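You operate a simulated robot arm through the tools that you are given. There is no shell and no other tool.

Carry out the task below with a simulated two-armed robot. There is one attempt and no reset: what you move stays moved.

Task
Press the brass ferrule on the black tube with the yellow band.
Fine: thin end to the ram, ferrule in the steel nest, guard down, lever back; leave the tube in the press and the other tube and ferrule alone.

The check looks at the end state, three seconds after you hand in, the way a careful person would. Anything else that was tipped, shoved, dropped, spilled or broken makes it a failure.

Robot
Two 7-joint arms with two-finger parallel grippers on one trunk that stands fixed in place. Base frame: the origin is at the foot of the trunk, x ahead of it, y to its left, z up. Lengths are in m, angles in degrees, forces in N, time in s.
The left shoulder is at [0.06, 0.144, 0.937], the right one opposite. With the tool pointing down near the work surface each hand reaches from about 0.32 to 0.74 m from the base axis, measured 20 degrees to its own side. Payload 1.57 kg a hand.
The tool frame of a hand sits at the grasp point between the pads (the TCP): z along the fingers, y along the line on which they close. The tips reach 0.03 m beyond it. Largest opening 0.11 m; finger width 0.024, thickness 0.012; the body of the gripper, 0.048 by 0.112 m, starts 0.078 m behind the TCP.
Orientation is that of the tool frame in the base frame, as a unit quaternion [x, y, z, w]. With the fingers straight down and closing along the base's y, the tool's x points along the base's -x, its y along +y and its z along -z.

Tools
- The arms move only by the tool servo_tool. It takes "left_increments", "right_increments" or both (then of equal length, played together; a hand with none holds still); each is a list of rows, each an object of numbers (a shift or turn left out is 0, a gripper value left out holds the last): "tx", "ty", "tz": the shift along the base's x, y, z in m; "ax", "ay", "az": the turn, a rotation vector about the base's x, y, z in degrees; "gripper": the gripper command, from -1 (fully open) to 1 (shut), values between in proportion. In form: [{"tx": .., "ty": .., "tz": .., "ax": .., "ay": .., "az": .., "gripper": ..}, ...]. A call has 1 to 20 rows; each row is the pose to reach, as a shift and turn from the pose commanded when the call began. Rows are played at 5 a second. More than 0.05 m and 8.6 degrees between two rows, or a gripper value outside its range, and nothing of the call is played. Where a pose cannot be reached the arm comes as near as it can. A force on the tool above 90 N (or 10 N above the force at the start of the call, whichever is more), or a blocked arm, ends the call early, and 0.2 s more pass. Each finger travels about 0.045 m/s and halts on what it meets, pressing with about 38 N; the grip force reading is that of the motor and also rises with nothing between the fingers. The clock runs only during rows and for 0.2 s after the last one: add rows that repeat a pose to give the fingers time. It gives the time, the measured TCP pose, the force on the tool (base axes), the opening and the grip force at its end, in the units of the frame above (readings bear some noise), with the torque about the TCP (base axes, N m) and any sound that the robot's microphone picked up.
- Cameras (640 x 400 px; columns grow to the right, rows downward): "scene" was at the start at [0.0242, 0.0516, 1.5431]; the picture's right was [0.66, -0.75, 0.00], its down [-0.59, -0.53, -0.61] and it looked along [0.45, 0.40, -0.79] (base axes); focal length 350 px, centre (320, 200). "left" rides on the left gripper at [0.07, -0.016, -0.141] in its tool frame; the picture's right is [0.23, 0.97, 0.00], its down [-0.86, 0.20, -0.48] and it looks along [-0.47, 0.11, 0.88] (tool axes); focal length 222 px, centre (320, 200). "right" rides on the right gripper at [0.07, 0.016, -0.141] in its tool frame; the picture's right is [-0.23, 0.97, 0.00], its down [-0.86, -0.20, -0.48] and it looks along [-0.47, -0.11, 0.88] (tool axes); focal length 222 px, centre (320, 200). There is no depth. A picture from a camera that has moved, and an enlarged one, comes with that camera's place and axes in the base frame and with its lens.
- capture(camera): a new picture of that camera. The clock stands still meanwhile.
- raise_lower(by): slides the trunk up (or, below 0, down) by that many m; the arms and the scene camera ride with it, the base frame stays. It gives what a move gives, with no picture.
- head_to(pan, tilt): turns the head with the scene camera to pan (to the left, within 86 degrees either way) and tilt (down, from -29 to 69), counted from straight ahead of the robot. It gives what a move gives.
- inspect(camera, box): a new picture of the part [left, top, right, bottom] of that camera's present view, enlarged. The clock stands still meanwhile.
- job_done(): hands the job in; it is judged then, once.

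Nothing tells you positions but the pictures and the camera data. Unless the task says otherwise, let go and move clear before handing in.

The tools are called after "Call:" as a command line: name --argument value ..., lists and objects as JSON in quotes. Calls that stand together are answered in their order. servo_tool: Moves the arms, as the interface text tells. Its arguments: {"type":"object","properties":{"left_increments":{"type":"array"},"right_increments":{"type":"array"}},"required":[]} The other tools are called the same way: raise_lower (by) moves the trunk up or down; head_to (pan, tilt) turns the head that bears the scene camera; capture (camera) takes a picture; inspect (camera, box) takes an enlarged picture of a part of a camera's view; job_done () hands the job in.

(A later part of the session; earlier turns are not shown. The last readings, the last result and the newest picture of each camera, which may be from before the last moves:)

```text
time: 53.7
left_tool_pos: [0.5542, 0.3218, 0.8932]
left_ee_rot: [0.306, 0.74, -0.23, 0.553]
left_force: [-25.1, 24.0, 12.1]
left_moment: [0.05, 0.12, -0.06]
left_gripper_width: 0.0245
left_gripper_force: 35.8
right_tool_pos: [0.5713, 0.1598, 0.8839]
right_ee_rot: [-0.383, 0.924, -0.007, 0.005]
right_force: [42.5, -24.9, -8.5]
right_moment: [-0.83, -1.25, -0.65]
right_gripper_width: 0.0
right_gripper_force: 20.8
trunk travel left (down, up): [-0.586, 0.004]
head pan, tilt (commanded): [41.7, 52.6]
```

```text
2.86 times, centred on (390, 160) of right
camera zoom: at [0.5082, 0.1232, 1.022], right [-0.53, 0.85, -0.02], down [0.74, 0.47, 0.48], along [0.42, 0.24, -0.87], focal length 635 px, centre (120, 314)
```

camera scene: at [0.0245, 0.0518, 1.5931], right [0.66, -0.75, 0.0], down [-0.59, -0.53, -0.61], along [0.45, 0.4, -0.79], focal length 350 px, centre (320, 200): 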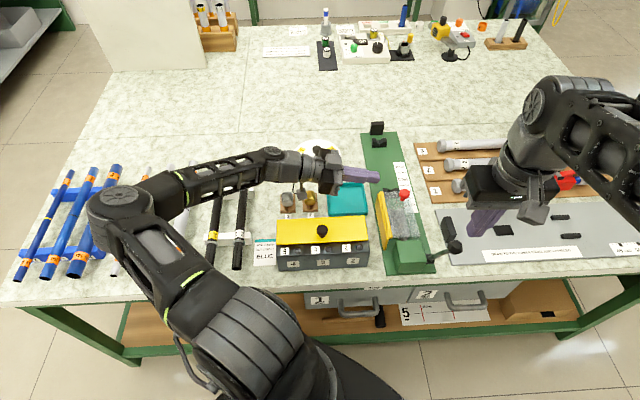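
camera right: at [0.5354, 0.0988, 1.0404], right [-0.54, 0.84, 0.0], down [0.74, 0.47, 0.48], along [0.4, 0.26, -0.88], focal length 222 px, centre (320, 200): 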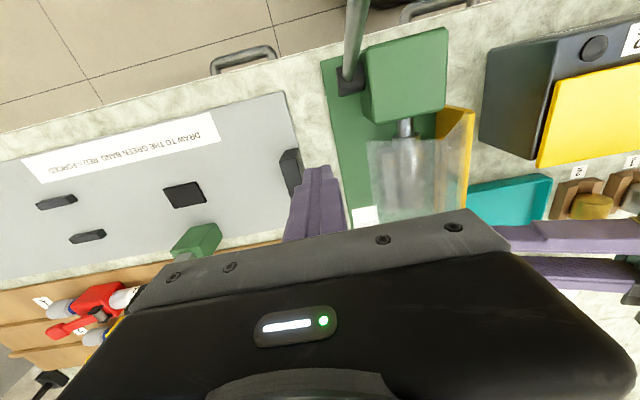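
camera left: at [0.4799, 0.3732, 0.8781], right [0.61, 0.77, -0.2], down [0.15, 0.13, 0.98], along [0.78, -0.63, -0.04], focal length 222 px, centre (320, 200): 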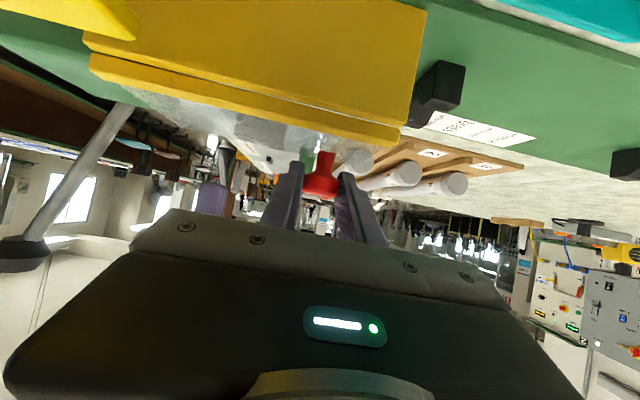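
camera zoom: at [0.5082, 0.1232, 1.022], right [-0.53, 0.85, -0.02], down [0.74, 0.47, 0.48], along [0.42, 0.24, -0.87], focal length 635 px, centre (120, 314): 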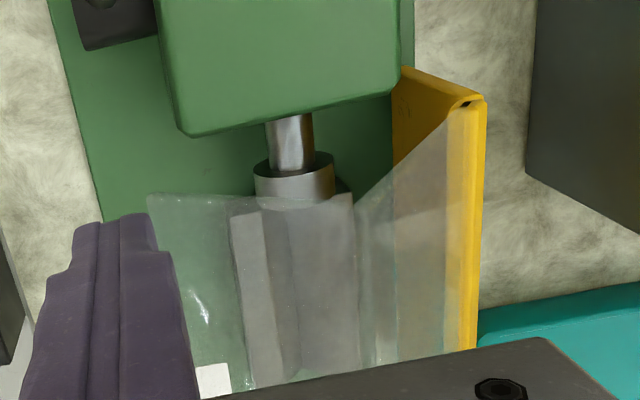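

The rod is now firmly against the skirt edge and both hands are working against each other. I'll move them left together so the guard opens further.

Call:
servo_tool --left_increments '[{"tx": -0.004, "ty": 0.004}, {"tx": -0.008, "ty": 0.008}, {"tx": -0.012, "ty": 0.012}, {"tx": -0.016, "ty": 0.016}, {"tx": -0.016, "ty": 0.016}]' --right_increments '[{"tx": -0.002, "ty": 0.002}, {"tx": -0.004, "ty": 0.004}, {"tx": -0.006, "ty": 0.006}, {"tx": -0.009, "ty": 0.009}, {"tx": -0.009, "ty": 0.009}]'

Call:
inspect --camera "scene" --box '[360, 140, 480, 260]'

Call:
inspect --camera "right" --box '[280, 90, 500, 230]'

```text
time: 54.9
left_tool_pos: [0.5407, 0.333, 0.8944]
left_ee_rot: [0.306, 0.74, -0.228, 0.553]
left_force: [1.6, -0.7, 0.3]
left_moment: [0.0, -0.02, 0.03]
left_gripper_width: 0.0
left_gripper_force: 21.3
right_tool_pos: [0.569, 0.1601, 0.886]
right_ee_rot: [-0.382, 0.924, -0.013, 0.007]
right_force: [57.5, -45.1, 20.1]
right_moment: [-1.13, -1.48, -0.08]
right_gripper_width: 0.0002
right_gripper_force: 21.6
trunk travel left (down, up): [-0.586, 0.004]
head pan, tilt (commanded): [41.7, 52.6]
```

```text
3.33 times, centred on (420, 200) of scene
camera zoom: at [0.0299, 0.0451, 1.5933], right [0.66, -0.75, -0.01], down [-0.6, -0.53, -0.61], along [0.45, 0.41, -0.79], focal length 1167 px, centre (-13, 200)
```

zoom: 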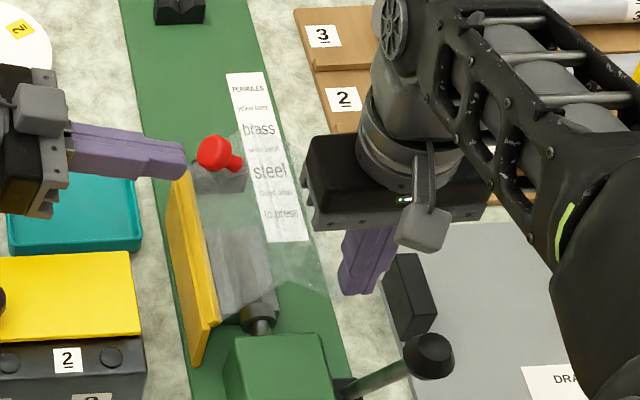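

```text
2.86 times, centred on (390, 160) of right
camera zoom: at [0.5053, 0.1245, 1.0243], right [-0.53, 0.85, -0.03], down [0.73, 0.47, 0.49], along [0.43, 0.24, -0.87], focal length 635 px, centre (120, 314)
```

zoom: 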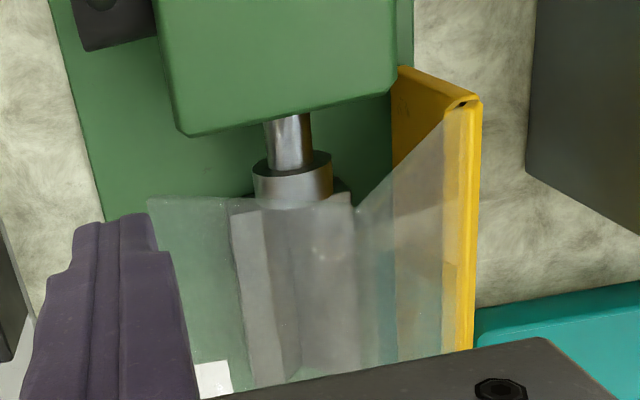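

The left fingers slipped off, but the rod is now holding the guard up by itself. First I'll lift the left hand clear of the knob.

Call:
servo_tool --left_increments '[{"tz": 0.03}, {"tz": 0.06}, {"tz": 0.1}, {"tz": 0.12, "tx": -0.02, "ty": 0.02}, {"tz": 0.13, "tx": -0.04, "ty": 0.04}, {"tz": 0.13, "tx": -0.04, "ty": 0.04}]'

Call:
servo_tool --right_increments '[{"tx": 0.0057, "ty": -0.0057, "tz": 0.005}, {"tx": 0.0113, "ty": -0.0113, "tz": 0.009}, {"tx": 0.0087, "ty": -0.0087, "tz": 0.0165}, {"tx": 0.0061, "ty": -0.0061, "tz": 0.024}, {"tx": 0.0061, "ty": -0.0061, "tz": 0.024}]'

Call:
inspect --camera "scene" --box '[360, 140, 480, 260]'

Call:
inspect --camera "right" --box '[280, 90, 500, 230]'

```text
time: 56.3
left_tool_pos: [0.5031, 0.372, 1.024]
left_ee_rot: [0.307, 0.741, -0.228, 0.552]
left_force: [-0.3, 0.4, -0.7]
left_moment: [0.02, 0.04, 0.02]
left_gripper_width: 0.0
left_gripper_force: 21.7
right_tool_pos: [0.5687, 0.1594, 0.8861]
right_ee_rot: [-0.382, 0.924, -0.012, 0.007]
right_force: [55.0, -44.0, 19.2]
right_moment: [-1.09, -1.36, -0.02]
right_gripper_width: 0.0002
right_gripper_force: 21.2
trunk travel left (down, up): [-0.586, 0.004]
head pan, tilt (commanded): [41.7, 52.6]
```

```text
time: 57.5
left_tool_pos: [0.5001, 0.3751, 1.0245]
left_ee_rot: [0.307, 0.74, -0.229, 0.553]
left_force: [-0.7, 0.8, 0.6]
left_moment: [0.02, -0.02, 0.05]
left_gripper_width: 0.0
left_gripper_force: 21.4
right_tool_pos: [0.5614, 0.1669, 0.9095]
right_ee_rot: [-0.387, 0.922, -0.002, 0.003]
right_force: [21.6, -19.5, 18.1]
right_moment: [-0.25, -0.58, -0.31]
right_gripper_width: 0.0001
right_gripper_force: 21.1
trunk travel left (down, up): [-0.586, 0.004]
head pan, tilt (commanded): [41.7, 52.6]
```

```text
3.33 times, centred on (420, 200) of scene
camera zoom: at [0.0254, 0.0486, 1.5933], right [0.66, -0.75, 0.0], down [-0.59, -0.53, -0.61], along [0.45, 0.41, -0.79], focal length 1167 px, centre (-13, 200)
```

zoom: 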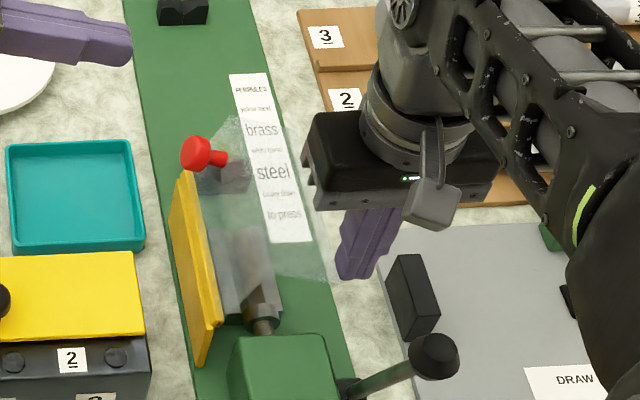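

```text
2.86 times, centred on (390, 160) of right
camera zoom: at [0.5007, 0.1288, 1.0483], right [-0.53, 0.84, -0.01], down [0.74, 0.47, 0.48], along [0.41, 0.25, -0.88], focal length 635 px, centre (120, 314)
```

zoom: 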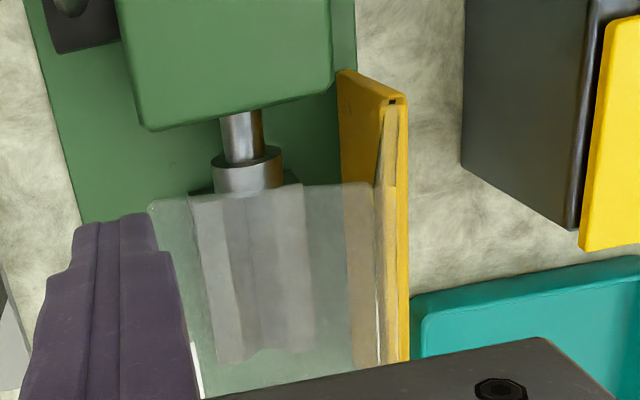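

It's working: the rod is carrying the guard open, now about 75°. Continuing along the edge's arc.

Call:
servo_tool --right_increments '[{"tx": -0.0035, "ty": 0.0035, "tz": 0.0067}, {"tx": -0.007, "ty": 0.007, "tz": 0.0134}, {"tx": -0.0112, "ty": 0.0112, "tz": 0.0194}, {"tx": -0.0112, "ty": 0.0112, "tz": 0.0194}]'

Call:
inspect --camera "scene" --box '[360, 140, 480, 260]'

Call:
inspect --camera "right" --box '[280, 90, 500, 230]'

```text
time: 58.5
left_tool_pos: [0.4991, 0.3756, 1.0238]
left_ee_rot: [0.306, 0.74, -0.229, 0.554]
left_force: [-0.3, -0.7, 0.3]
left_moment: [0.01, 0.02, 0.01]
left_gripper_width: 0.0002
left_gripper_force: 21.0
right_tool_pos: [0.5465, 0.1811, 0.9252]
right_ee_rot: [-0.387, 0.922, 0.002, -0.003]
right_force: [0.3, -0.4, -0.6]
right_moment: [0.06, 0.0, -0.04]
right_gripper_width: 0.0001
right_gripper_force: 21.8
trunk travel left (down, up): [-0.586, 0.004]
head pan, tilt (commanded): [41.7, 52.6]
```

```text
3.33 times, centred on (420, 200) of scene
camera zoom: at [0.0242, 0.0509, 1.5929], right [0.67, -0.75, 0.0], down [-0.59, -0.53, -0.61], along [0.45, 0.4, -0.79], focal length 1167 px, centre (-13, 200)
```

zoom: 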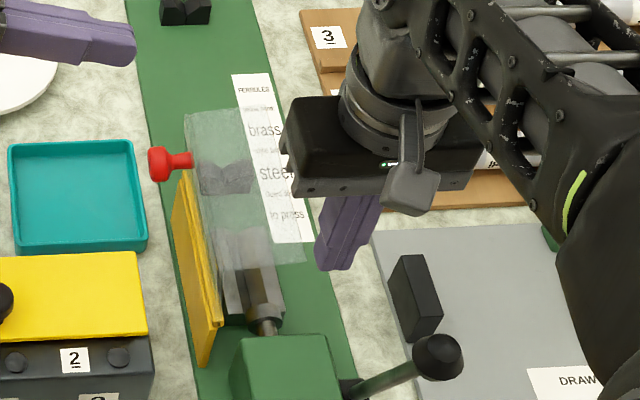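

```text
2.86 times, centred on (390, 160) of right
camera zoom: at [0.4866, 0.1427, 1.0647], right [-0.54, 0.84, 0.0], down [0.74, 0.47, 0.47], along [0.4, 0.26, -0.88], focal length 635 px, centre (120, 314)
```

zoom: 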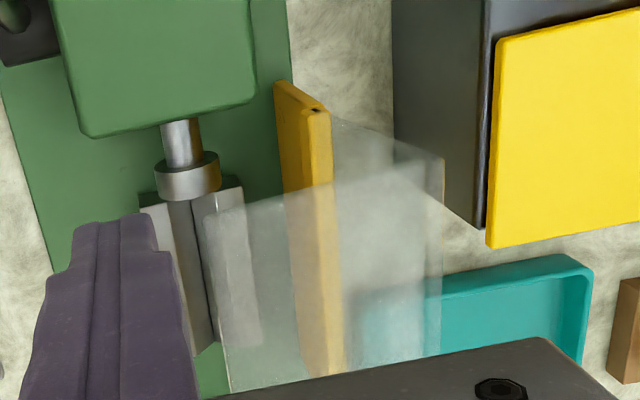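

The guard has gone past its balance point and is standing open on its own at about 104°, with no load on the rod. I'll back the right hand away to the right and then up.

Call:
servo_tool --right_increments '[{"tx": 0.02, "ty": -0.02}, {"tx": 0.04, "ty": -0.04, "tz": 0.01}, {"tx": 0.05, "ty": -0.06, "tz": 0.04}, {"tx": 0.04, "ty": -0.1, "tz": 0.08}, {"tx": 0.01, "ty": -0.14, "tz": 0.12}, {"tx": -0.03, "ty": -0.18, "tz": 0.14}, {"tx": -0.06, "ty": -0.22, "tz": 0.15}, {"tx": -0.08, "ty": -0.26, "tz": 0.15}, {"tx": -0.08, "ty": -0.26, "tz": 0.15}]'

Call:
capture --camera "scene"

Call:
inspect --camera "scene" --box '[370, 140, 450, 260]'

```text
refused: row 4 steps farther than a row can; nothing moved
```

```text
taken
camera scene: at [0.0242, 0.0509, 1.5929], right [0.67, -0.75, 0.0], down [-0.59, -0.53, -0.61], along [0.45, 0.4, -0.79], focal length 350 px, centre (320, 200)
```

scene: 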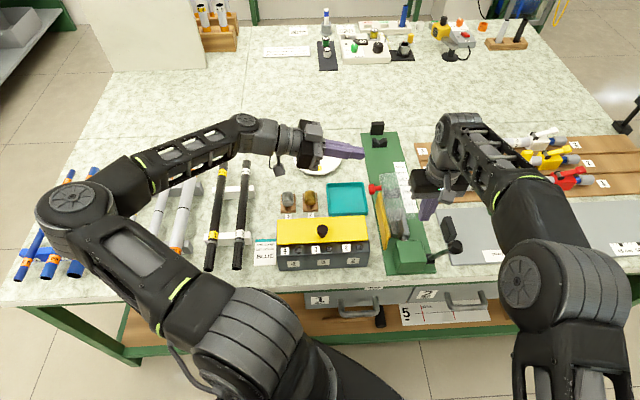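

```text
3.33 times, centred on (410, 200) of scene
camera zoom: at [0.0242, 0.0509, 1.5929], right [0.67, -0.75, 0.0], down [-0.59, -0.53, -0.61], along [0.45, 0.4, -0.79], focal length 1167 px, centre (20, 200)
```

zoom: 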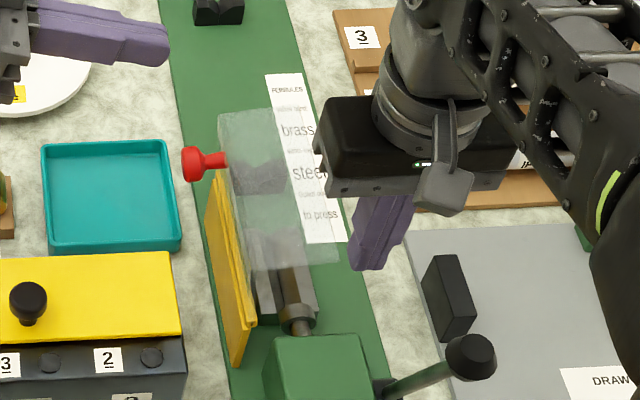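

The guard is standing open by itself. I'll repeat the right-hand retreat with smaller steps.

Call:
servo_tool --right_increments '[{"tx": 0.02, "ty": -0.02}, {"tx": 0.04, "ty": -0.04, "tz": 0.01}, {"tx": 0.05, "ty": -0.055, "tz": 0.04}, {"tx": 0.045, "ty": -0.08, "tz": 0.075}, {"tx": 0.025, "ty": -0.105, "tz": 0.1}, {"tx": 0.0, "ty": -0.13, "tz": 0.12}, {"tx": -0.02, "ty": -0.165, "tz": 0.13}, {"tx": -0.04, "ty": -0.2, "tz": 0.14}, {"tx": -0.06, "ty": -0.235, "tz": 0.15}, {"tx": -0.08, "ty": -0.26, "tz": 0.15}, {"tx": -0.08, "ty": -0.26, "tz": 0.15}]'

Call:
capture --camera "scene"

Call:
inspect --camera "scene" --box '[370, 140, 450, 260]'

```text
time: 60.9
left_tool_pos: [0.4995, 0.3782, 1.0231]
left_ee_rot: [0.306, 0.739, -0.23, 0.555]
left_force: [-0.2, 0.1, -0.3]
left_moment: [-0.02, -0.01, -0.01]
left_gripper_width: 0.0002
left_gripper_force: 21.3
right_tool_pos: [0.4688, -0.0782, 1.0766]
right_ee_rot: [-0.386, 0.922, 0.0, 0.0]
right_force: [0.0, 0.2, -0.2]
right_moment: [-0.02, 0.02, -0.03]
right_gripper_width: 0.0
right_gripper_force: 21.8
trunk travel left (down, up): [-0.586, 0.004]
head pan, tilt (commanded): [41.7, 52.6]
```

```text
taken
camera scene: at [0.0247, 0.052, 1.5931], right [0.66, -0.75, 0.0], down [-0.59, -0.53, -0.61], along [0.45, 0.4, -0.79], focal length 350 px, centre (320, 200)
```

scene: 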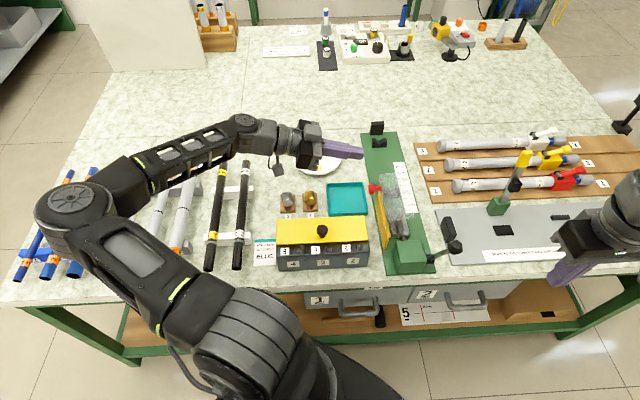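

```text
3.33 times, centred on (410, 200) of scene
camera zoom: at [0.0247, 0.052, 1.5931], right [0.66, -0.75, 0.0], down [-0.59, -0.53, -0.61], along [0.45, 0.4, -0.79], focal length 1167 px, centre (20, 200)
```

zoom: 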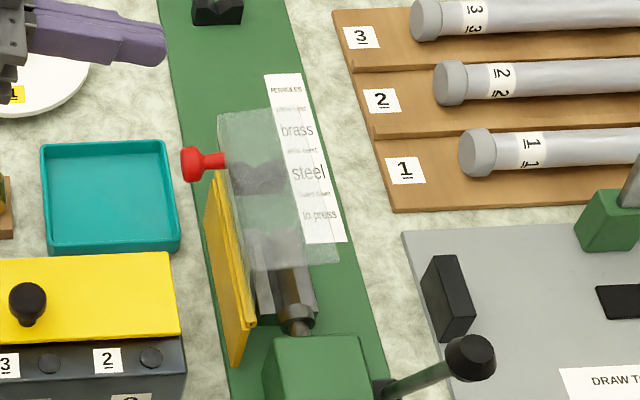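

The guard stays open. Now I'll study the brass ferrule's block closely to plan the grasp.

Call:
inspect --camera "scene" --box '[292, 185, 332, 225]'

Call:
inspect --camera "scene" --box '[270, 180, 340, 225]'

Call:
capture --camera "left"

```text
10.00 times, centred on (312, 205) of scene
camera zoom: at [0.0247, 0.052, 1.5931], right [0.66, -0.75, 0.0], down [-0.59, -0.53, -0.61], along [0.45, 0.4, -0.79], focal length 3501 px, centre (400, 150)
```

zoom: 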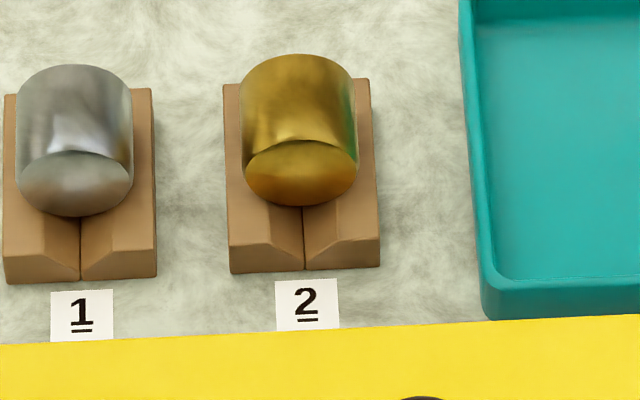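

```text
8.89 times, centred on (305, 202) of scene
camera zoom: at [0.0247, 0.052, 1.5931], right [0.66, -0.75, 0.0], down [-0.59, -0.53, -0.61], along [0.45, 0.4, -0.79], focal length 3112 px, centre (453, 178)
```

zoom: 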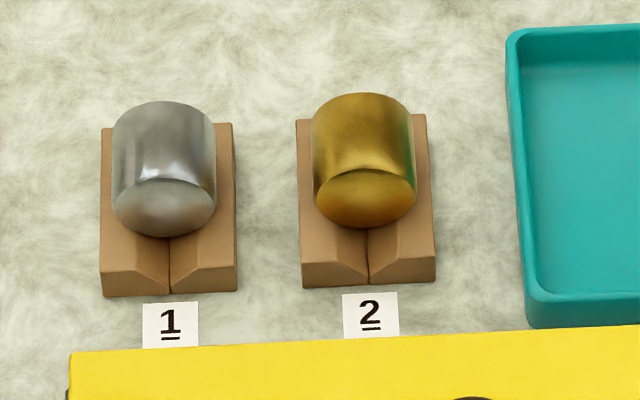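

```text
taken
camera left: at [0.3781, 0.4748, 0.9979], right [0.64, 0.73, -0.22], down [-0.01, 0.3, 0.95], along [0.77, -0.61, 0.2], focal length 222 px, centre (320, 200)
```

left: 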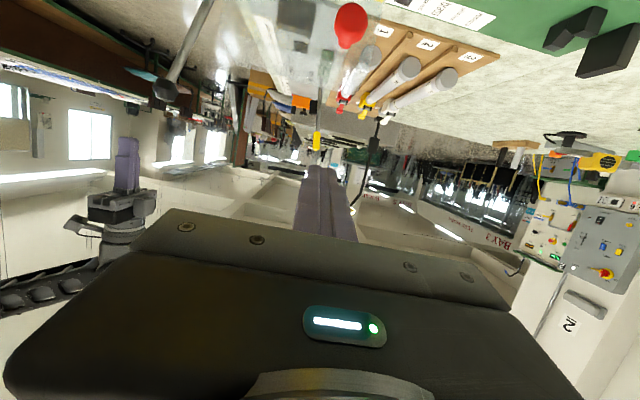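

The block's wing tops sit well below the ferrule's centre, so the ferrule can be gripped end to end (closing along the press axis), which also suits placing it under the open guard. I'll turn the left hand vertical and hover above the brass ferrule.

Call:
servo_tool --left_increments '[{"tx": -0.004, "ty": 0.0115, "ax": 5.8, "ay": 5.8}, {"tx": -0.008, "ty": 0.023, "ax": 11.6, "ay": 11.6}, {"tx": -0.012, "ty": 0.0345, "ax": 17.4, "ay": 17.4}, {"tx": -0.016, "ty": 0.046, "ax": 23.2, "ay": 23.2}, {"tx": -0.02, "ty": 0.0575, "ax": 29.0, "ay": 29.0}, {"tx": -0.024, "ty": 0.069, "ax": 34.8, "ay": 34.8}, {"tx": -0.028, "ty": 0.0805, "ax": 40.6, "ay": 40.6, "gripper": -1}, {"tx": -0.031, "ty": 0.092, "ax": 46.4, "ay": 46.4, "gripper": -1}, {"tx": -0.034, "ty": 0.104, "ax": 52.1, "ay": 52.1, "gripper": -1}, {"tx": -0.034, "ty": 0.104, "tz": -0.03, "ax": 52.1, "ay": 52.1, "gripper": -1}, {"tx": -0.034, "ty": 0.104, "tz": -0.045, "ax": 52.1, "ay": 52.1, "gripper": -1}, {"tx": -0.034, "ty": 0.104, "tz": -0.045, "ax": 52.1, "ay": 52.1, "gripper": -1}]'

Call:
capture --camera "left"

Call:
capture --camera "scene"

```text
time: 63.5
left_tool_pos: [0.4635, 0.4812, 0.9809]
left_ee_rot: [0.382, 0.924, -0.001, 0.001]
left_force: [-0.1, 0.7, 0.1]
left_moment: [0.01, -0.01, 0.02]
left_gripper_width: 0.11
left_gripper_force: 0.0
right_tool_pos: [0.4687, -0.0778, 1.0763]
right_ee_rot: [-0.387, 0.922, 0.001, 0.0]
right_force: [0.0, 0.2, -0.4]
right_moment: [-0.01, -0.02, -0.02]
right_gripper_width: 0.0
right_gripper_force: 21.5
trunk travel left (down, up): [-0.586, 0.004]
head pan, tilt (commanded): [41.7, 52.6]
```

```text
taken
camera left: at [0.4021, 0.5188, 1.1225], right [0.53, 0.85, 0.0], down [0.75, -0.46, 0.48], along [0.41, -0.25, -0.88], focal length 222 px, centre (320, 200)
```

left: 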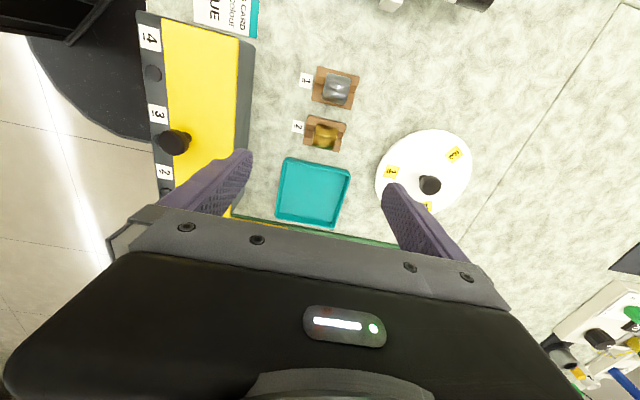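

```text
taken
camera scene: at [0.0242, 0.0517, 1.5931], right [0.66, -0.75, 0.0], down [-0.59, -0.53, -0.61], along [0.45, 0.4, -0.79], focal length 350 px, centre (320, 200)
```

scene: 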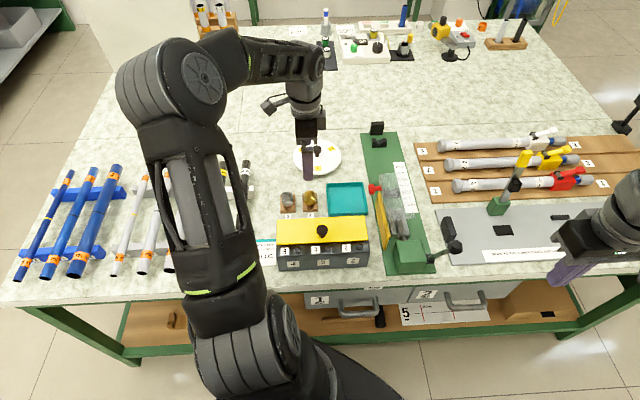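

Zooming on the brass ferrule from here, to refine its position and see its far end.

Call:
inspect --camera "left" --box '[290, 60, 370, 160]'

Call:
inspect --camera "left" --box '[300, 112, 350, 156]'

```text
4.00 times, centred on (330, 110) of left
camera zoom: at [0.4021, 0.5188, 1.1225], right [0.53, 0.85, 0.0], down [0.75, -0.46, 0.48], along [0.41, -0.25, -0.88], focal length 888 px, centre (280, 560)
```

zoom: 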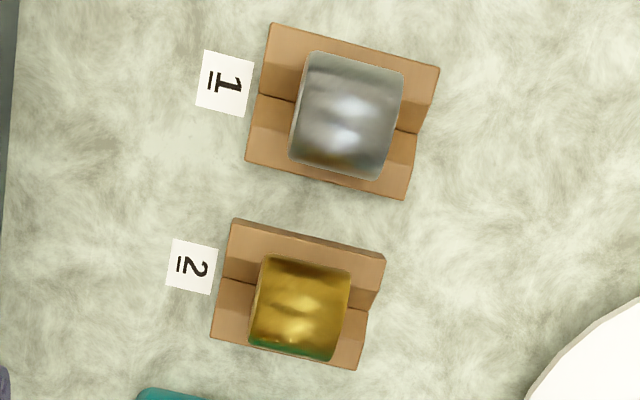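

```text
9.09 times, centred on (325, 134) of left
camera zoom: at [0.4021, 0.5188, 1.1225], right [0.53, 0.85, 0.0], down [0.75, -0.46, 0.48], along [0.41, -0.25, -0.88], focal length 2019 px, centre (274, 800)
```

zoom: 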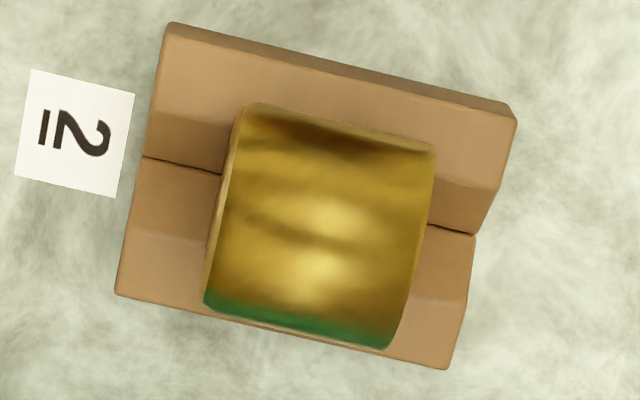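

The brass ferrule's centre is at about u −0.014, v 0.674, z 0.79, with block wings at z 0.777. Centring over it and lowering part way.

Call:
servo_tool --left_increments '[{"tx": 0.0033, "ty": 0.0052, "tz": -0.03}, {"tx": 0.0033, "ty": 0.0052, "tz": -0.065}, {"tx": 0.0033, "ty": 0.0052, "tz": -0.1}, {"tx": 0.0033, "ty": 0.0052, "tz": -0.13}, {"tx": 0.0033, "ty": 0.0052, "tz": -0.13}]'

Call:
capture --camera "left"

Call:
inspect --camera "scene" --box '[265, 150, 355, 225]'

```text
time: 64.7
left_tool_pos: [0.4675, 0.4873, 0.8497]
left_ee_rot: [0.382, 0.924, 0.0, 0.001]
left_force: [0.1, -0.6, 0.8]
left_moment: [0.0, -0.01, 0.02]
left_gripper_width: 0.11
left_gripper_force: 0.2
right_tool_pos: [0.4681, -0.0771, 1.077]
right_ee_rot: [-0.387, 0.922, 0.001, -0.001]
right_force: [-0.5, 0.1, -0.8]
right_moment: [0.01, -0.01, -0.01]
right_gripper_width: 0.0
right_gripper_force: 21.4
trunk travel left (down, up): [-0.586, 0.004]
head pan, tilt (commanded): [41.7, 52.6]
```

```text
taken
camera left: at [0.4058, 0.5239, 0.9924], right [0.53, 0.85, 0.0], down [0.75, -0.46, 0.48], along [0.41, -0.25, -0.88], focal length 222 px, centre (320, 200)
```

left: 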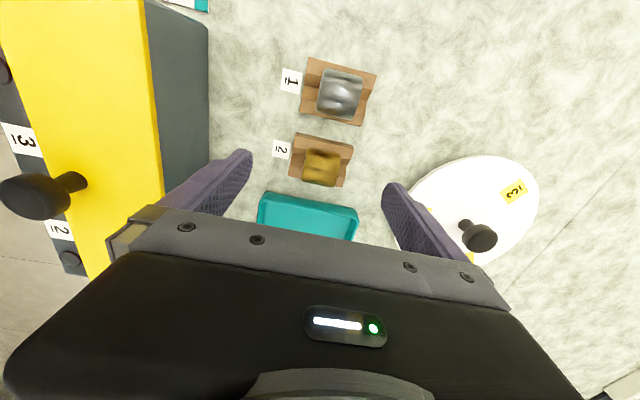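

```text
5.33 times, centred on (310, 188) of scene
camera zoom: at [0.0241, 0.0515, 1.5931], right [0.66, -0.75, 0.0], down [-0.59, -0.53, -0.61], along [0.45, 0.4, -0.79], focal length 1867 px, centre (373, 267)
```

zoom: 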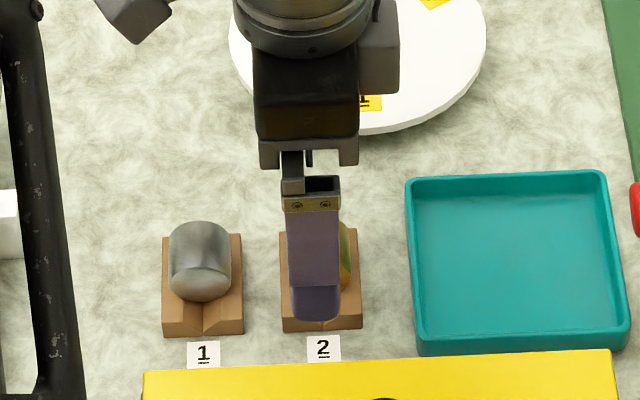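

Call:
inspect --camera "left" --box '[280, 120, 370, 200]'

```text
5.00 times, centred on (325, 160) of left
camera zoom: at [0.4058, 0.5239, 0.9924], right [0.53, 0.85, 0.0], down [0.75, -0.46, 0.48], along [0.41, -0.25, -0.88], focal length 1111 px, centre (295, 400)
```

zoom: 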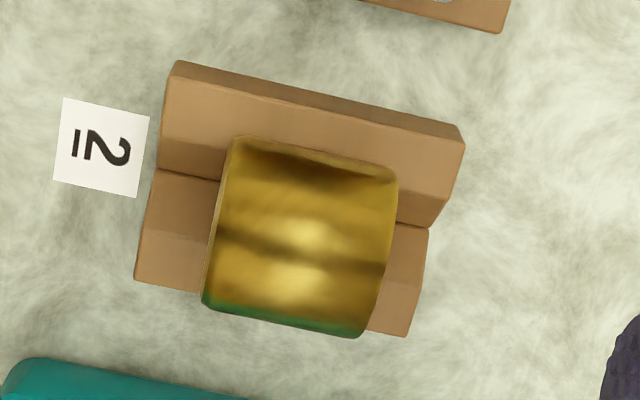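

Well centred. Lowering the last 3.8 cm and closing on the ferrule's ends.

Call:
servo_tool --left_increments '[{"tx": -0.001, "ty": 0.0, "tz": -0.015}, {"tx": -0.001, "ty": 0.0, "tz": -0.03}, {"tx": -0.001, "ty": 0.0, "tz": -0.0375}, {"tx": -0.001, "ty": 0.0, "tz": -0.0375}]'

Call:
servo_tool --left_increments '[{"gripper": 0}, {"gripper": 0.2}, {"gripper": 0.3}, {"gripper": 0.4}, {"gripper": 0.5}, {"gripper": 0.7}, {"gripper": 1}, {"gripper": 1}, {"gripper": 1}]'

Call:
capture --camera "left"

Call:
inspect --camera "scene" --box '[265, 150, 355, 225]'

```text
time: 65.7
left_tool_pos: [0.4661, 0.4852, 0.8117]
left_ee_rot: [0.382, 0.924, 0.0, 0.001]
left_force: [0.4, -0.1, 0.9]
left_moment: [-0.02, 0.02, 0.03]
left_gripper_width: 0.1099
left_gripper_force: 0.0
right_tool_pos: [0.4684, -0.0764, 1.0762]
right_ee_rot: [-0.387, 0.922, 0.001, 0.0]
right_force: [-0.5, -0.7, -0.4]
right_moment: [-0.03, 0.02, 0.0]
right_gripper_width: 0.0
right_gripper_force: 21.3
trunk travel left (down, up): [-0.586, 0.004]
head pan, tilt (commanded): [41.7, 52.6]
```

```text
time: 67.7
left_tool_pos: [0.4664, 0.4862, 0.8116]
left_ee_rot: [0.383, 0.924, 0.0, 0.001]
left_force: [-0.1, -0.5, 1.5]
left_moment: [0.0, -0.01, 0.04]
left_gripper_width: 0.0312
left_gripper_force: 37.7
right_tool_pos: [0.4689, -0.0774, 1.0756]
right_ee_rot: [-0.387, 0.922, 0.001, 0.0]
right_force: [-0.2, -0.1, 1.0]
right_moment: [0.04, 0.02, -0.03]
right_gripper_width: 0.0002
right_gripper_force: 21.5
trunk travel left (down, up): [-0.586, 0.004]
head pan, tilt (commanded): [41.7, 52.6]
```

```text
taken
camera left: at [0.4053, 0.5236, 0.9546], right [0.53, 0.85, 0.0], down [0.75, -0.46, 0.48], along [0.41, -0.25, -0.88], focal length 222 px, centre (320, 200)
```

left: 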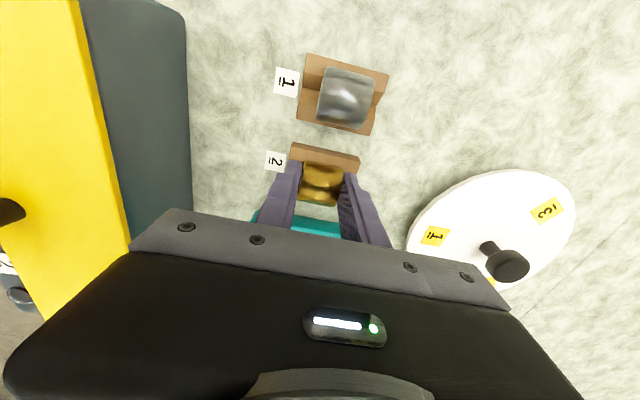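

```text
5.33 times, centred on (310, 188) of scene
camera zoom: at [0.0243, 0.0516, 1.5931], right [0.66, -0.75, 0.0], down [-0.59, -0.53, -0.61], along [0.45, 0.4, -0.79], focal length 1867 px, centre (373, 267)
```

zoom: 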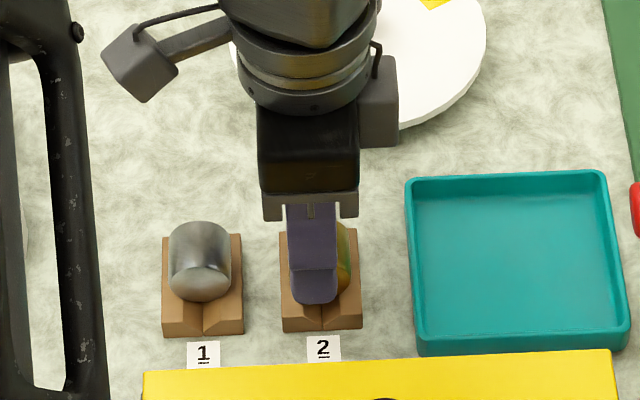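

The brass ferrule is gripped (31 mm, end to end). Lifting it straight up.

Call:
servo_tool --left_increments '[{"tz": 0.01}, {"tz": 0.03}, {"tz": 0.06}, {"tz": 0.1}, {"tz": 0.14}, {"tz": 0.18}, {"tz": 0.19}, {"tz": 0.19}]'

Call:
inspect --camera "scene" --box '[260, 100, 360, 225]'

Call:
inspect --camera "left" --box '[260, 130, 380, 230]'

```text
time: 69.5
left_tool_pos: [0.4664, 0.4853, 1.003]
left_ee_rot: [0.383, 0.924, 0.0, 0.0]
left_force: [0.2, 0.5, -0.2]
left_moment: [0.0, 0.03, -0.02]
left_gripper_width: 0.0305
left_gripper_force: 38.0
right_tool_pos: [0.4694, -0.0784, 1.0782]
right_ee_rot: [-0.387, 0.922, 0.001, 0.0]
right_force: [-0.1, -0.5, -0.7]
right_moment: [-0.03, 0.02, 0.01]
right_gripper_width: 0.0001
right_gripper_force: 21.6
trunk travel left (down, up): [-0.586, 0.004]
head pan, tilt (commanded): [41.7, 52.6]
```

```text
3.20 times, centred on (310, 162) of scene
camera zoom: at [0.0242, 0.0515, 1.5931], right [0.66, -0.75, 0.0], down [-0.59, -0.53, -0.61], along [0.45, 0.4, -0.79], focal length 1120 px, centre (352, 320)
```

zoom: 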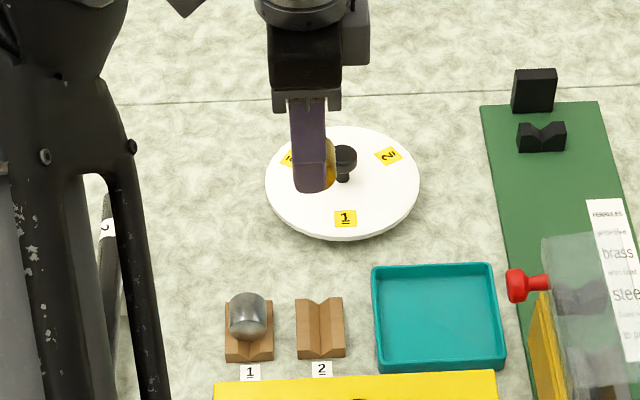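

```text
4.00 times, centred on (320, 180) of left
camera zoom: at [0.4054, 0.5238, 1.1456], right [0.53, 0.85, 0.0], down [0.75, -0.46, 0.48], along [0.41, -0.25, -0.88], focal length 888 px, centre (320, 280)
```

zoom: 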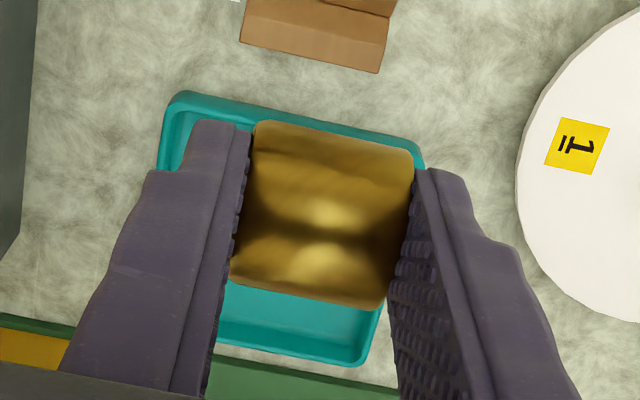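

The brass ferrule is in hand and everything else is undisturbed. Moving to hover right of the press, with the hand rolled 20° so it clears the open guard.

Call:
servo_tool --left_increments '[{"tx": 0.018, "ty": -0.0376, "ax": 0, "ay": 0}, {"tx": 0.036, "ty": -0.0752, "ax": 2.0, "ay": 2.0}, {"tx": 0.054, "ty": -0.1128, "ax": 4.0, "ay": 4.0}, {"tx": 0.072, "ty": -0.1504, "ax": 6.0, "ay": 6.0}, {"tx": 0.09, "ty": -0.188, "ax": 8.0, "ay": 8.0}, {"tx": 0.108, "ty": -0.2256, "ax": 10.0, "ay": 10.0}, {"tx": 0.126, "ty": -0.2632, "ax": 12.0, "ay": 12.0}, {"tx": 0.1431, "ty": -0.3005, "ax": 14.1, "ay": 14.1}, {"tx": 0.1431, "ty": -0.3005, "ax": 14.1, "ay": 14.1}]'

Call:
capture --camera "left"

Call:
capture --camera "scene"

```text
time: 71.5
left_tool_pos: [0.5872, 0.2291, 1.0004]
left_ee_rot: [0.379, 0.915, 0.055, -0.131]
left_force: [-0.4, 1.0, -0.7]
left_moment: [0.01, -0.02, 0.01]
left_gripper_width: 0.0308
left_gripper_force: 38.6
left hand out of reach, approached as far as the arm can: row 7, 8, 9
right_tool_pos: [0.4687, -0.0783, 1.0757]
right_ee_rot: [-0.386, 0.922, 0.002, 0.0]
right_force: [0.3, 0.0, 0.2]
right_moment: [0.02, 0.0, 0.0]
right_gripper_width: 0.0002
right_gripper_force: 21.3
trunk travel left (down, up): [-0.586, 0.004]
head pan, tilt (commanded): [41.7, 52.6]
```

```text
taken
camera left: at [0.5562, 0.237, 1.1578], right [0.53, 0.84, 0.06], down [0.82, -0.53, 0.22], along [0.22, -0.07, -0.97], focal length 222 px, centre (320, 200)
```

left: 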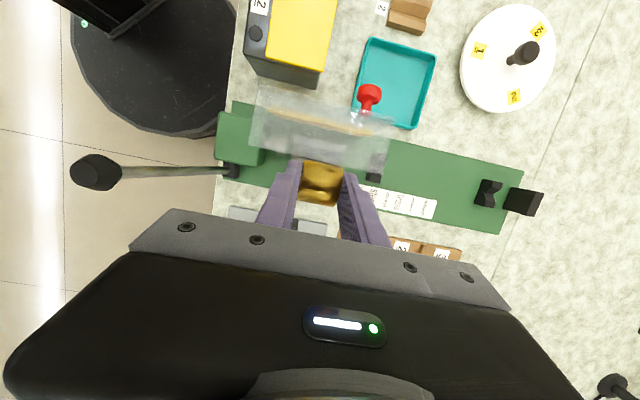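

```text
taken
camera scene: at [0.0245, 0.0505, 1.5931], right [0.66, -0.75, 0.0], down [-0.59, -0.53, -0.61], along [0.45, 0.4, -0.79], focal length 350 px, centre (320, 200)
```

scene: 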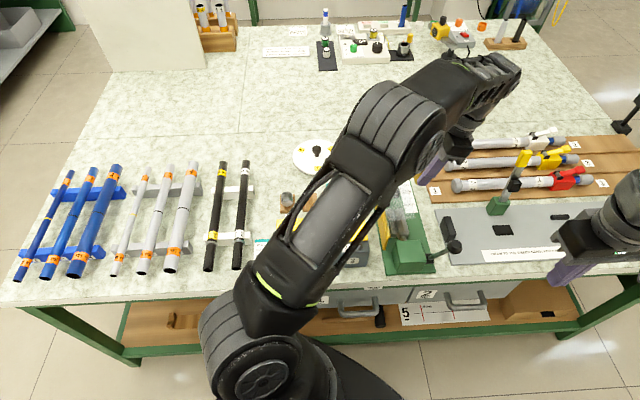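

The left wrist's roll is limited to about 16°, which should still clear the guard. Zooming on the press from here to refine the nest, ram and guard positions.

Call:
inspect --camera "left" --box '[210, 70, 410, 210]'

Call:
inspect --camera "scene" --box '[370, 180, 450, 280]'

Call:
inspect --camera "right" --box '[380, 60, 560, 220]'

```text
2.86 times, centred on (310, 140) of left
camera zoom: at [0.5562, 0.237, 1.1578], right [0.53, 0.84, 0.06], down [0.82, -0.53, 0.22], along [0.22, -0.07, -0.97], focal length 635 px, centre (349, 371)
```

zoom: 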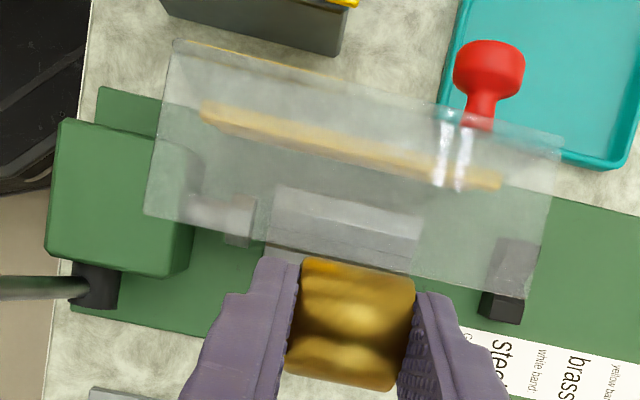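

```text
4.00 times, centred on (410, 230) of scene
camera zoom: at [0.0245, 0.0505, 1.5931], right [0.66, -0.75, 0.0], down [-0.59, -0.53, -0.61], along [0.45, 0.4, -0.79], focal length 1400 px, centre (-40, 80)
```

zoom: 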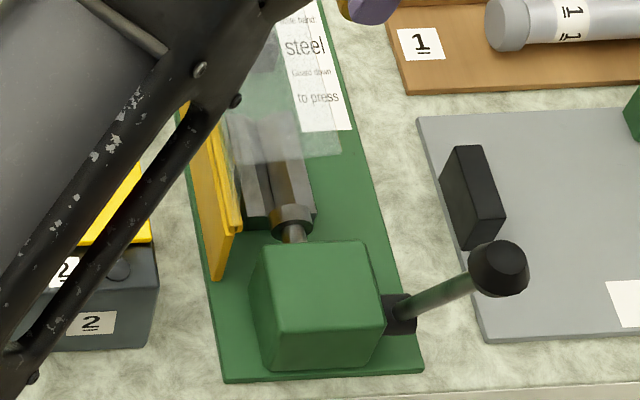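

```text
2.50 times, centred on (470, 140) of right
camera zoom: at [0.4089, -0.1173, 1.2158], right [-0.53, 0.85, 0.0], down [0.74, 0.47, 0.48], along [0.4, 0.26, -0.88], focal length 555 px, centre (-55, 350)
```

zoom: 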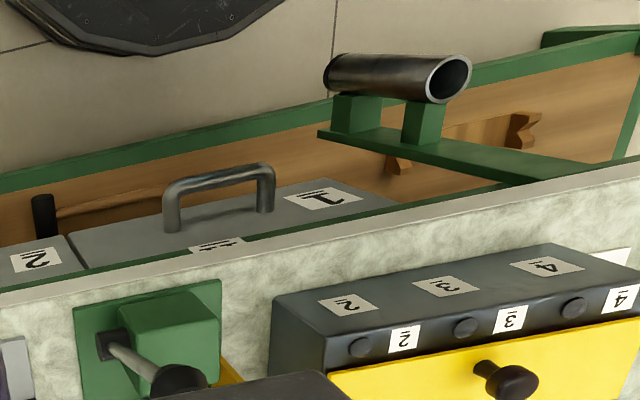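

Call:
inspect --camera "scene" --box '[392, 200, 432, 245]'

Call:
inspect --camera "left" --box '[250, 115, 370, 185]'

```text
8.89 times, centred on (412, 222) of scene
camera zoom: at [0.0245, 0.0505, 1.5931], right [0.66, -0.75, 0.0], down [-0.59, -0.53, -0.61], along [0.45, 0.4, -0.79], focal length 3112 px, centre (-498, 0)
```

zoom: 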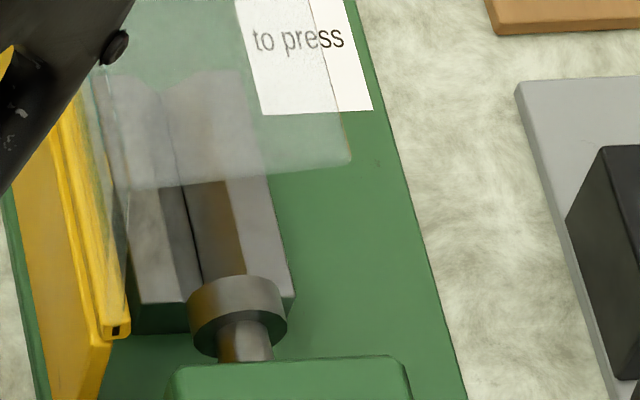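

```text
5.33 times, centred on (310, 150) of left
camera zoom: at [0.5562, 0.237, 1.1578], right [0.53, 0.84, 0.06], down [0.82, -0.53, 0.22], along [0.22, -0.07, -0.97], focal length 1185 px, centre (373, 467)
```

zoom: 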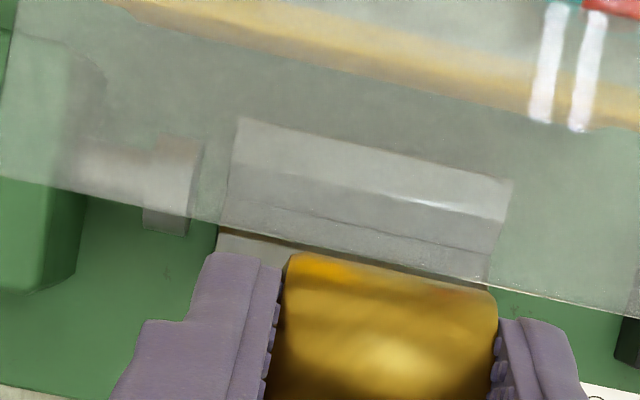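

The nest centre is at u≈0.228, with the ram face near v 0.5325 and the seat height near z 0.80. I'll descend right of the guard's skirt edge to just above the nest first.

Call:
servo_tool --left_increments '[{"tx": -0.0088, "ty": -0.0099, "tz": 0.0}, {"tx": -0.0088, "ty": -0.0099, "tz": -0.03}, {"tx": -0.0088, "ty": -0.0099, "tz": -0.06}, {"tx": -0.0088, "ty": -0.0099, "tz": -0.085}, {"tx": -0.0088, "ty": -0.0099, "tz": -0.105}, {"tx": -0.0088, "ty": -0.0099, "tz": -0.105}]'

Call:
capture --camera "left"

Call:
inspect --camera "scene" --box '[370, 170, 470, 270]'

```text
time: 72.9
left_tool_pos: [0.5788, 0.2216, 0.8955]
left_ee_rot: [0.379, 0.915, 0.054, -0.13]
left_force: [1.3, 0.2, -0.5]
left_moment: [-0.04, 0.03, 0.01]
left_gripper_width: 0.0308
left_gripper_force: 37.7
right_tool_pos: [0.4687, -0.0769, 1.0763]
right_ee_rot: [-0.387, 0.922, 0.001, 0.0]
right_force: [-1.1, 0.9, 0.1]
right_moment: [0.02, -0.01, 0.0]
right_gripper_width: 0.0001
right_gripper_force: 21.0
trunk travel left (down, up): [-0.586, 0.004]
head pan, tilt (commanded): [41.7, 52.6]
```

```text
taken
camera left: at [0.547, 0.2287, 1.052], right [0.53, 0.84, 0.06], down [0.82, -0.53, 0.22], along [0.22, -0.07, -0.97], focal length 222 px, centre (320, 200)
```

left: 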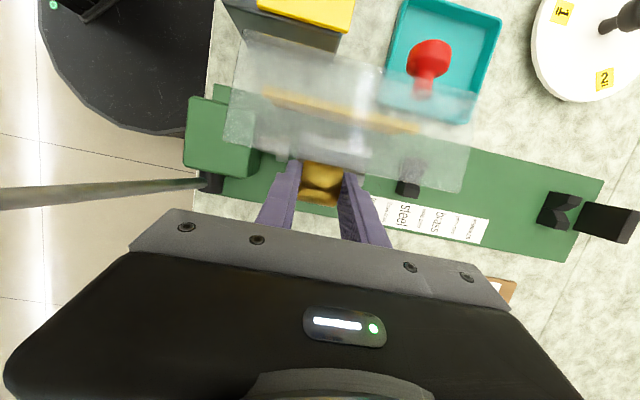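

```text
4.00 times, centred on (420, 220) of scene
camera zoom: at [0.0243, 0.0515, 1.5931], right [0.66, -0.75, 0.0], down [-0.59, -0.53, -0.61], along [0.45, 0.4, -0.79], focal length 1400 px, centre (-80, 120)
```

zoom: 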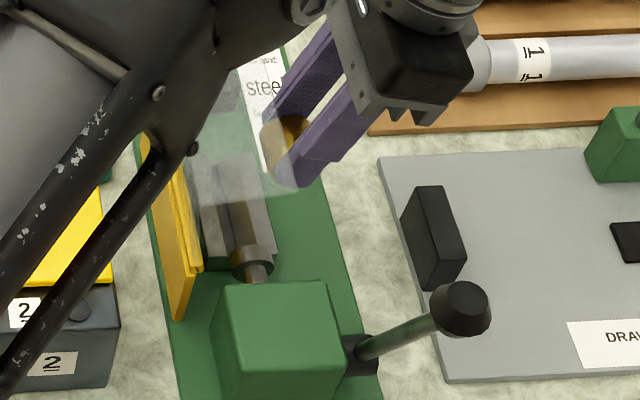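

Call:
inspect --camera "left" --box '[220, 80, 420, 220]'

Call:
inspect --camera "left" --box '[230, 110, 350, 180]'

Call:
inspect --camera "scene" --box '[395, 175, 445, 225]'

```text
2.86 times, centred on (320, 150) of left
camera zoom: at [0.547, 0.2287, 1.052], right [0.53, 0.84, 0.06], down [0.82, -0.53, 0.22], along [0.22, -0.07, -0.97], focal length 635 px, centre (320, 343)
```

zoom: 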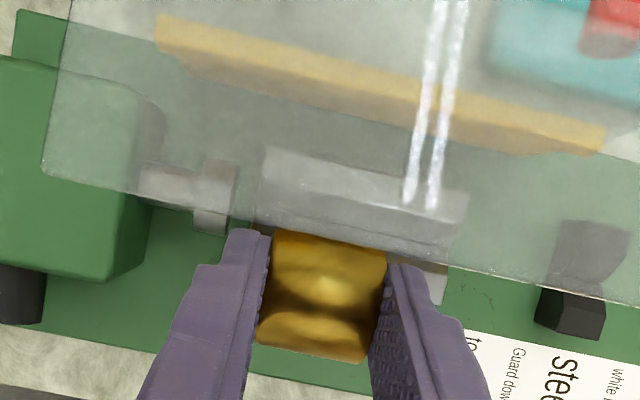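

```text
5.33 times, centred on (290, 145) of left
camera zoom: at [0.547, 0.2287, 1.052], right [0.53, 0.84, 0.06], down [0.82, -0.53, 0.22], along [0.22, -0.07, -0.97], focal length 1185 px, centre (480, 493)
```

zoom: 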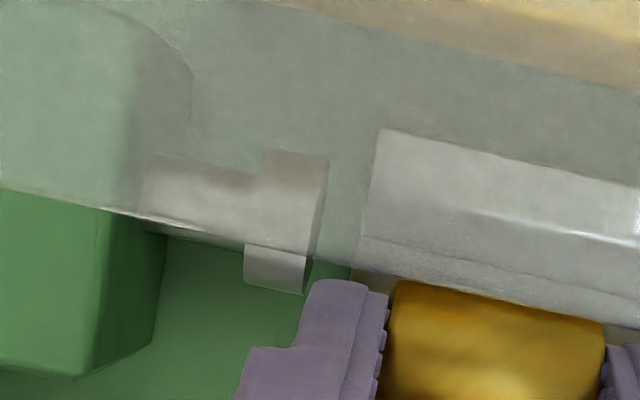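

```text
8.00 times, centred on (420, 200) of scene
camera zoom: at [0.0243, 0.0515, 1.5931], right [0.66, -0.75, 0.0], down [-0.59, -0.53, -0.61], along [0.45, 0.4, -0.79], focal length 2801 px, centre (-480, 200)
```

zoom: 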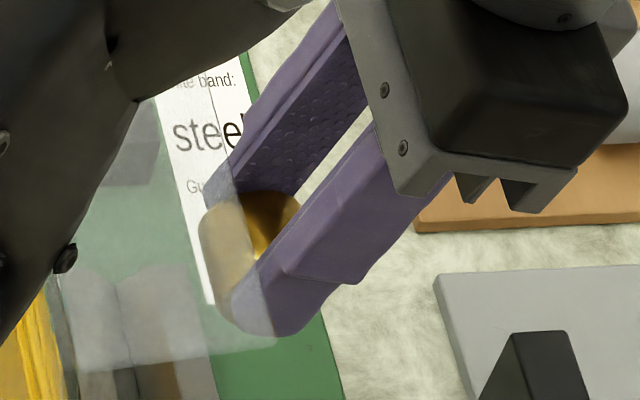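

Clear of the skirt edge. Moving down and left to just above the nest.

Call:
servo_tool --left_increments '[{"tx": -0.004, "ty": 0.001, "tz": -0.018}, {"tx": -0.009, "ty": 0.005, "tz": -0.036}, {"tx": -0.0135, "ty": 0.0085, "tz": -0.05}, {"tx": -0.0178, "ty": 0.0122, "tz": -0.0655}, {"tx": -0.0178, "ty": 0.0122, "tz": -0.0655}]'

Call:
inspect --camera "left" --box '[220, 80, 420, 220]'

Call:
inspect --camera "scene" --box '[385, 175, 445, 245]'

```text
time: 74.1
left_tool_pos: [0.5608, 0.2339, 0.8298]
left_ee_rot: [0.379, 0.915, 0.054, -0.13]
left_force: [0.3, 0.1, 0.2]
left_moment: [0.0, 0.0, 0.02]
left_gripper_width: 0.0308
left_gripper_force: 38.5
right_tool_pos: [0.4688, -0.0771, 1.0763]
right_ee_rot: [-0.386, 0.922, 0.001, 0.0]
right_force: [0.5, 0.2, -0.1]
right_moment: [0.0, 0.0, -0.01]
right_gripper_width: 0.0
right_gripper_force: 21.0
trunk travel left (down, up): [-0.586, 0.004]
head pan, tilt (commanded): [41.7, 52.6]
```

```text
2.86 times, centred on (320, 150) of left
camera zoom: at [0.5301, 0.2413, 0.9858], right [0.53, 0.84, 0.06], down [0.82, -0.53, 0.22], along [0.22, -0.07, -0.97], focal length 635 px, centre (320, 343)
```

zoom: 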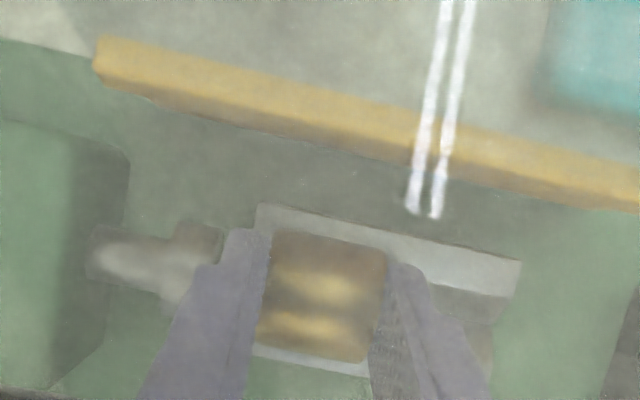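

```text
5.71 times, centred on (415, 210) of scene
camera zoom: at [0.0243, 0.0515, 1.5931], right [0.66, -0.75, 0.0], down [-0.59, -0.53, -0.61], along [0.45, 0.4, -0.79], focal length 2001 px, centre (-223, 143)
```

zoom: 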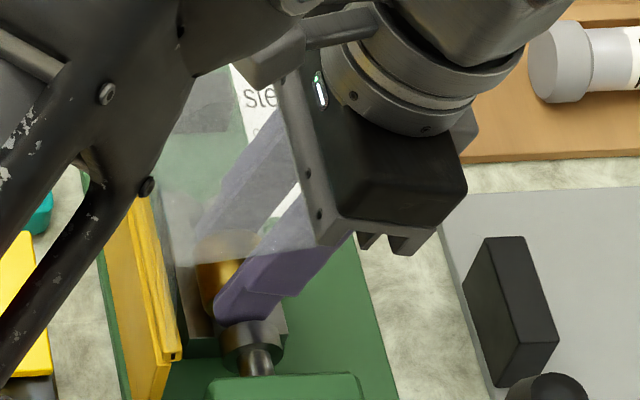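

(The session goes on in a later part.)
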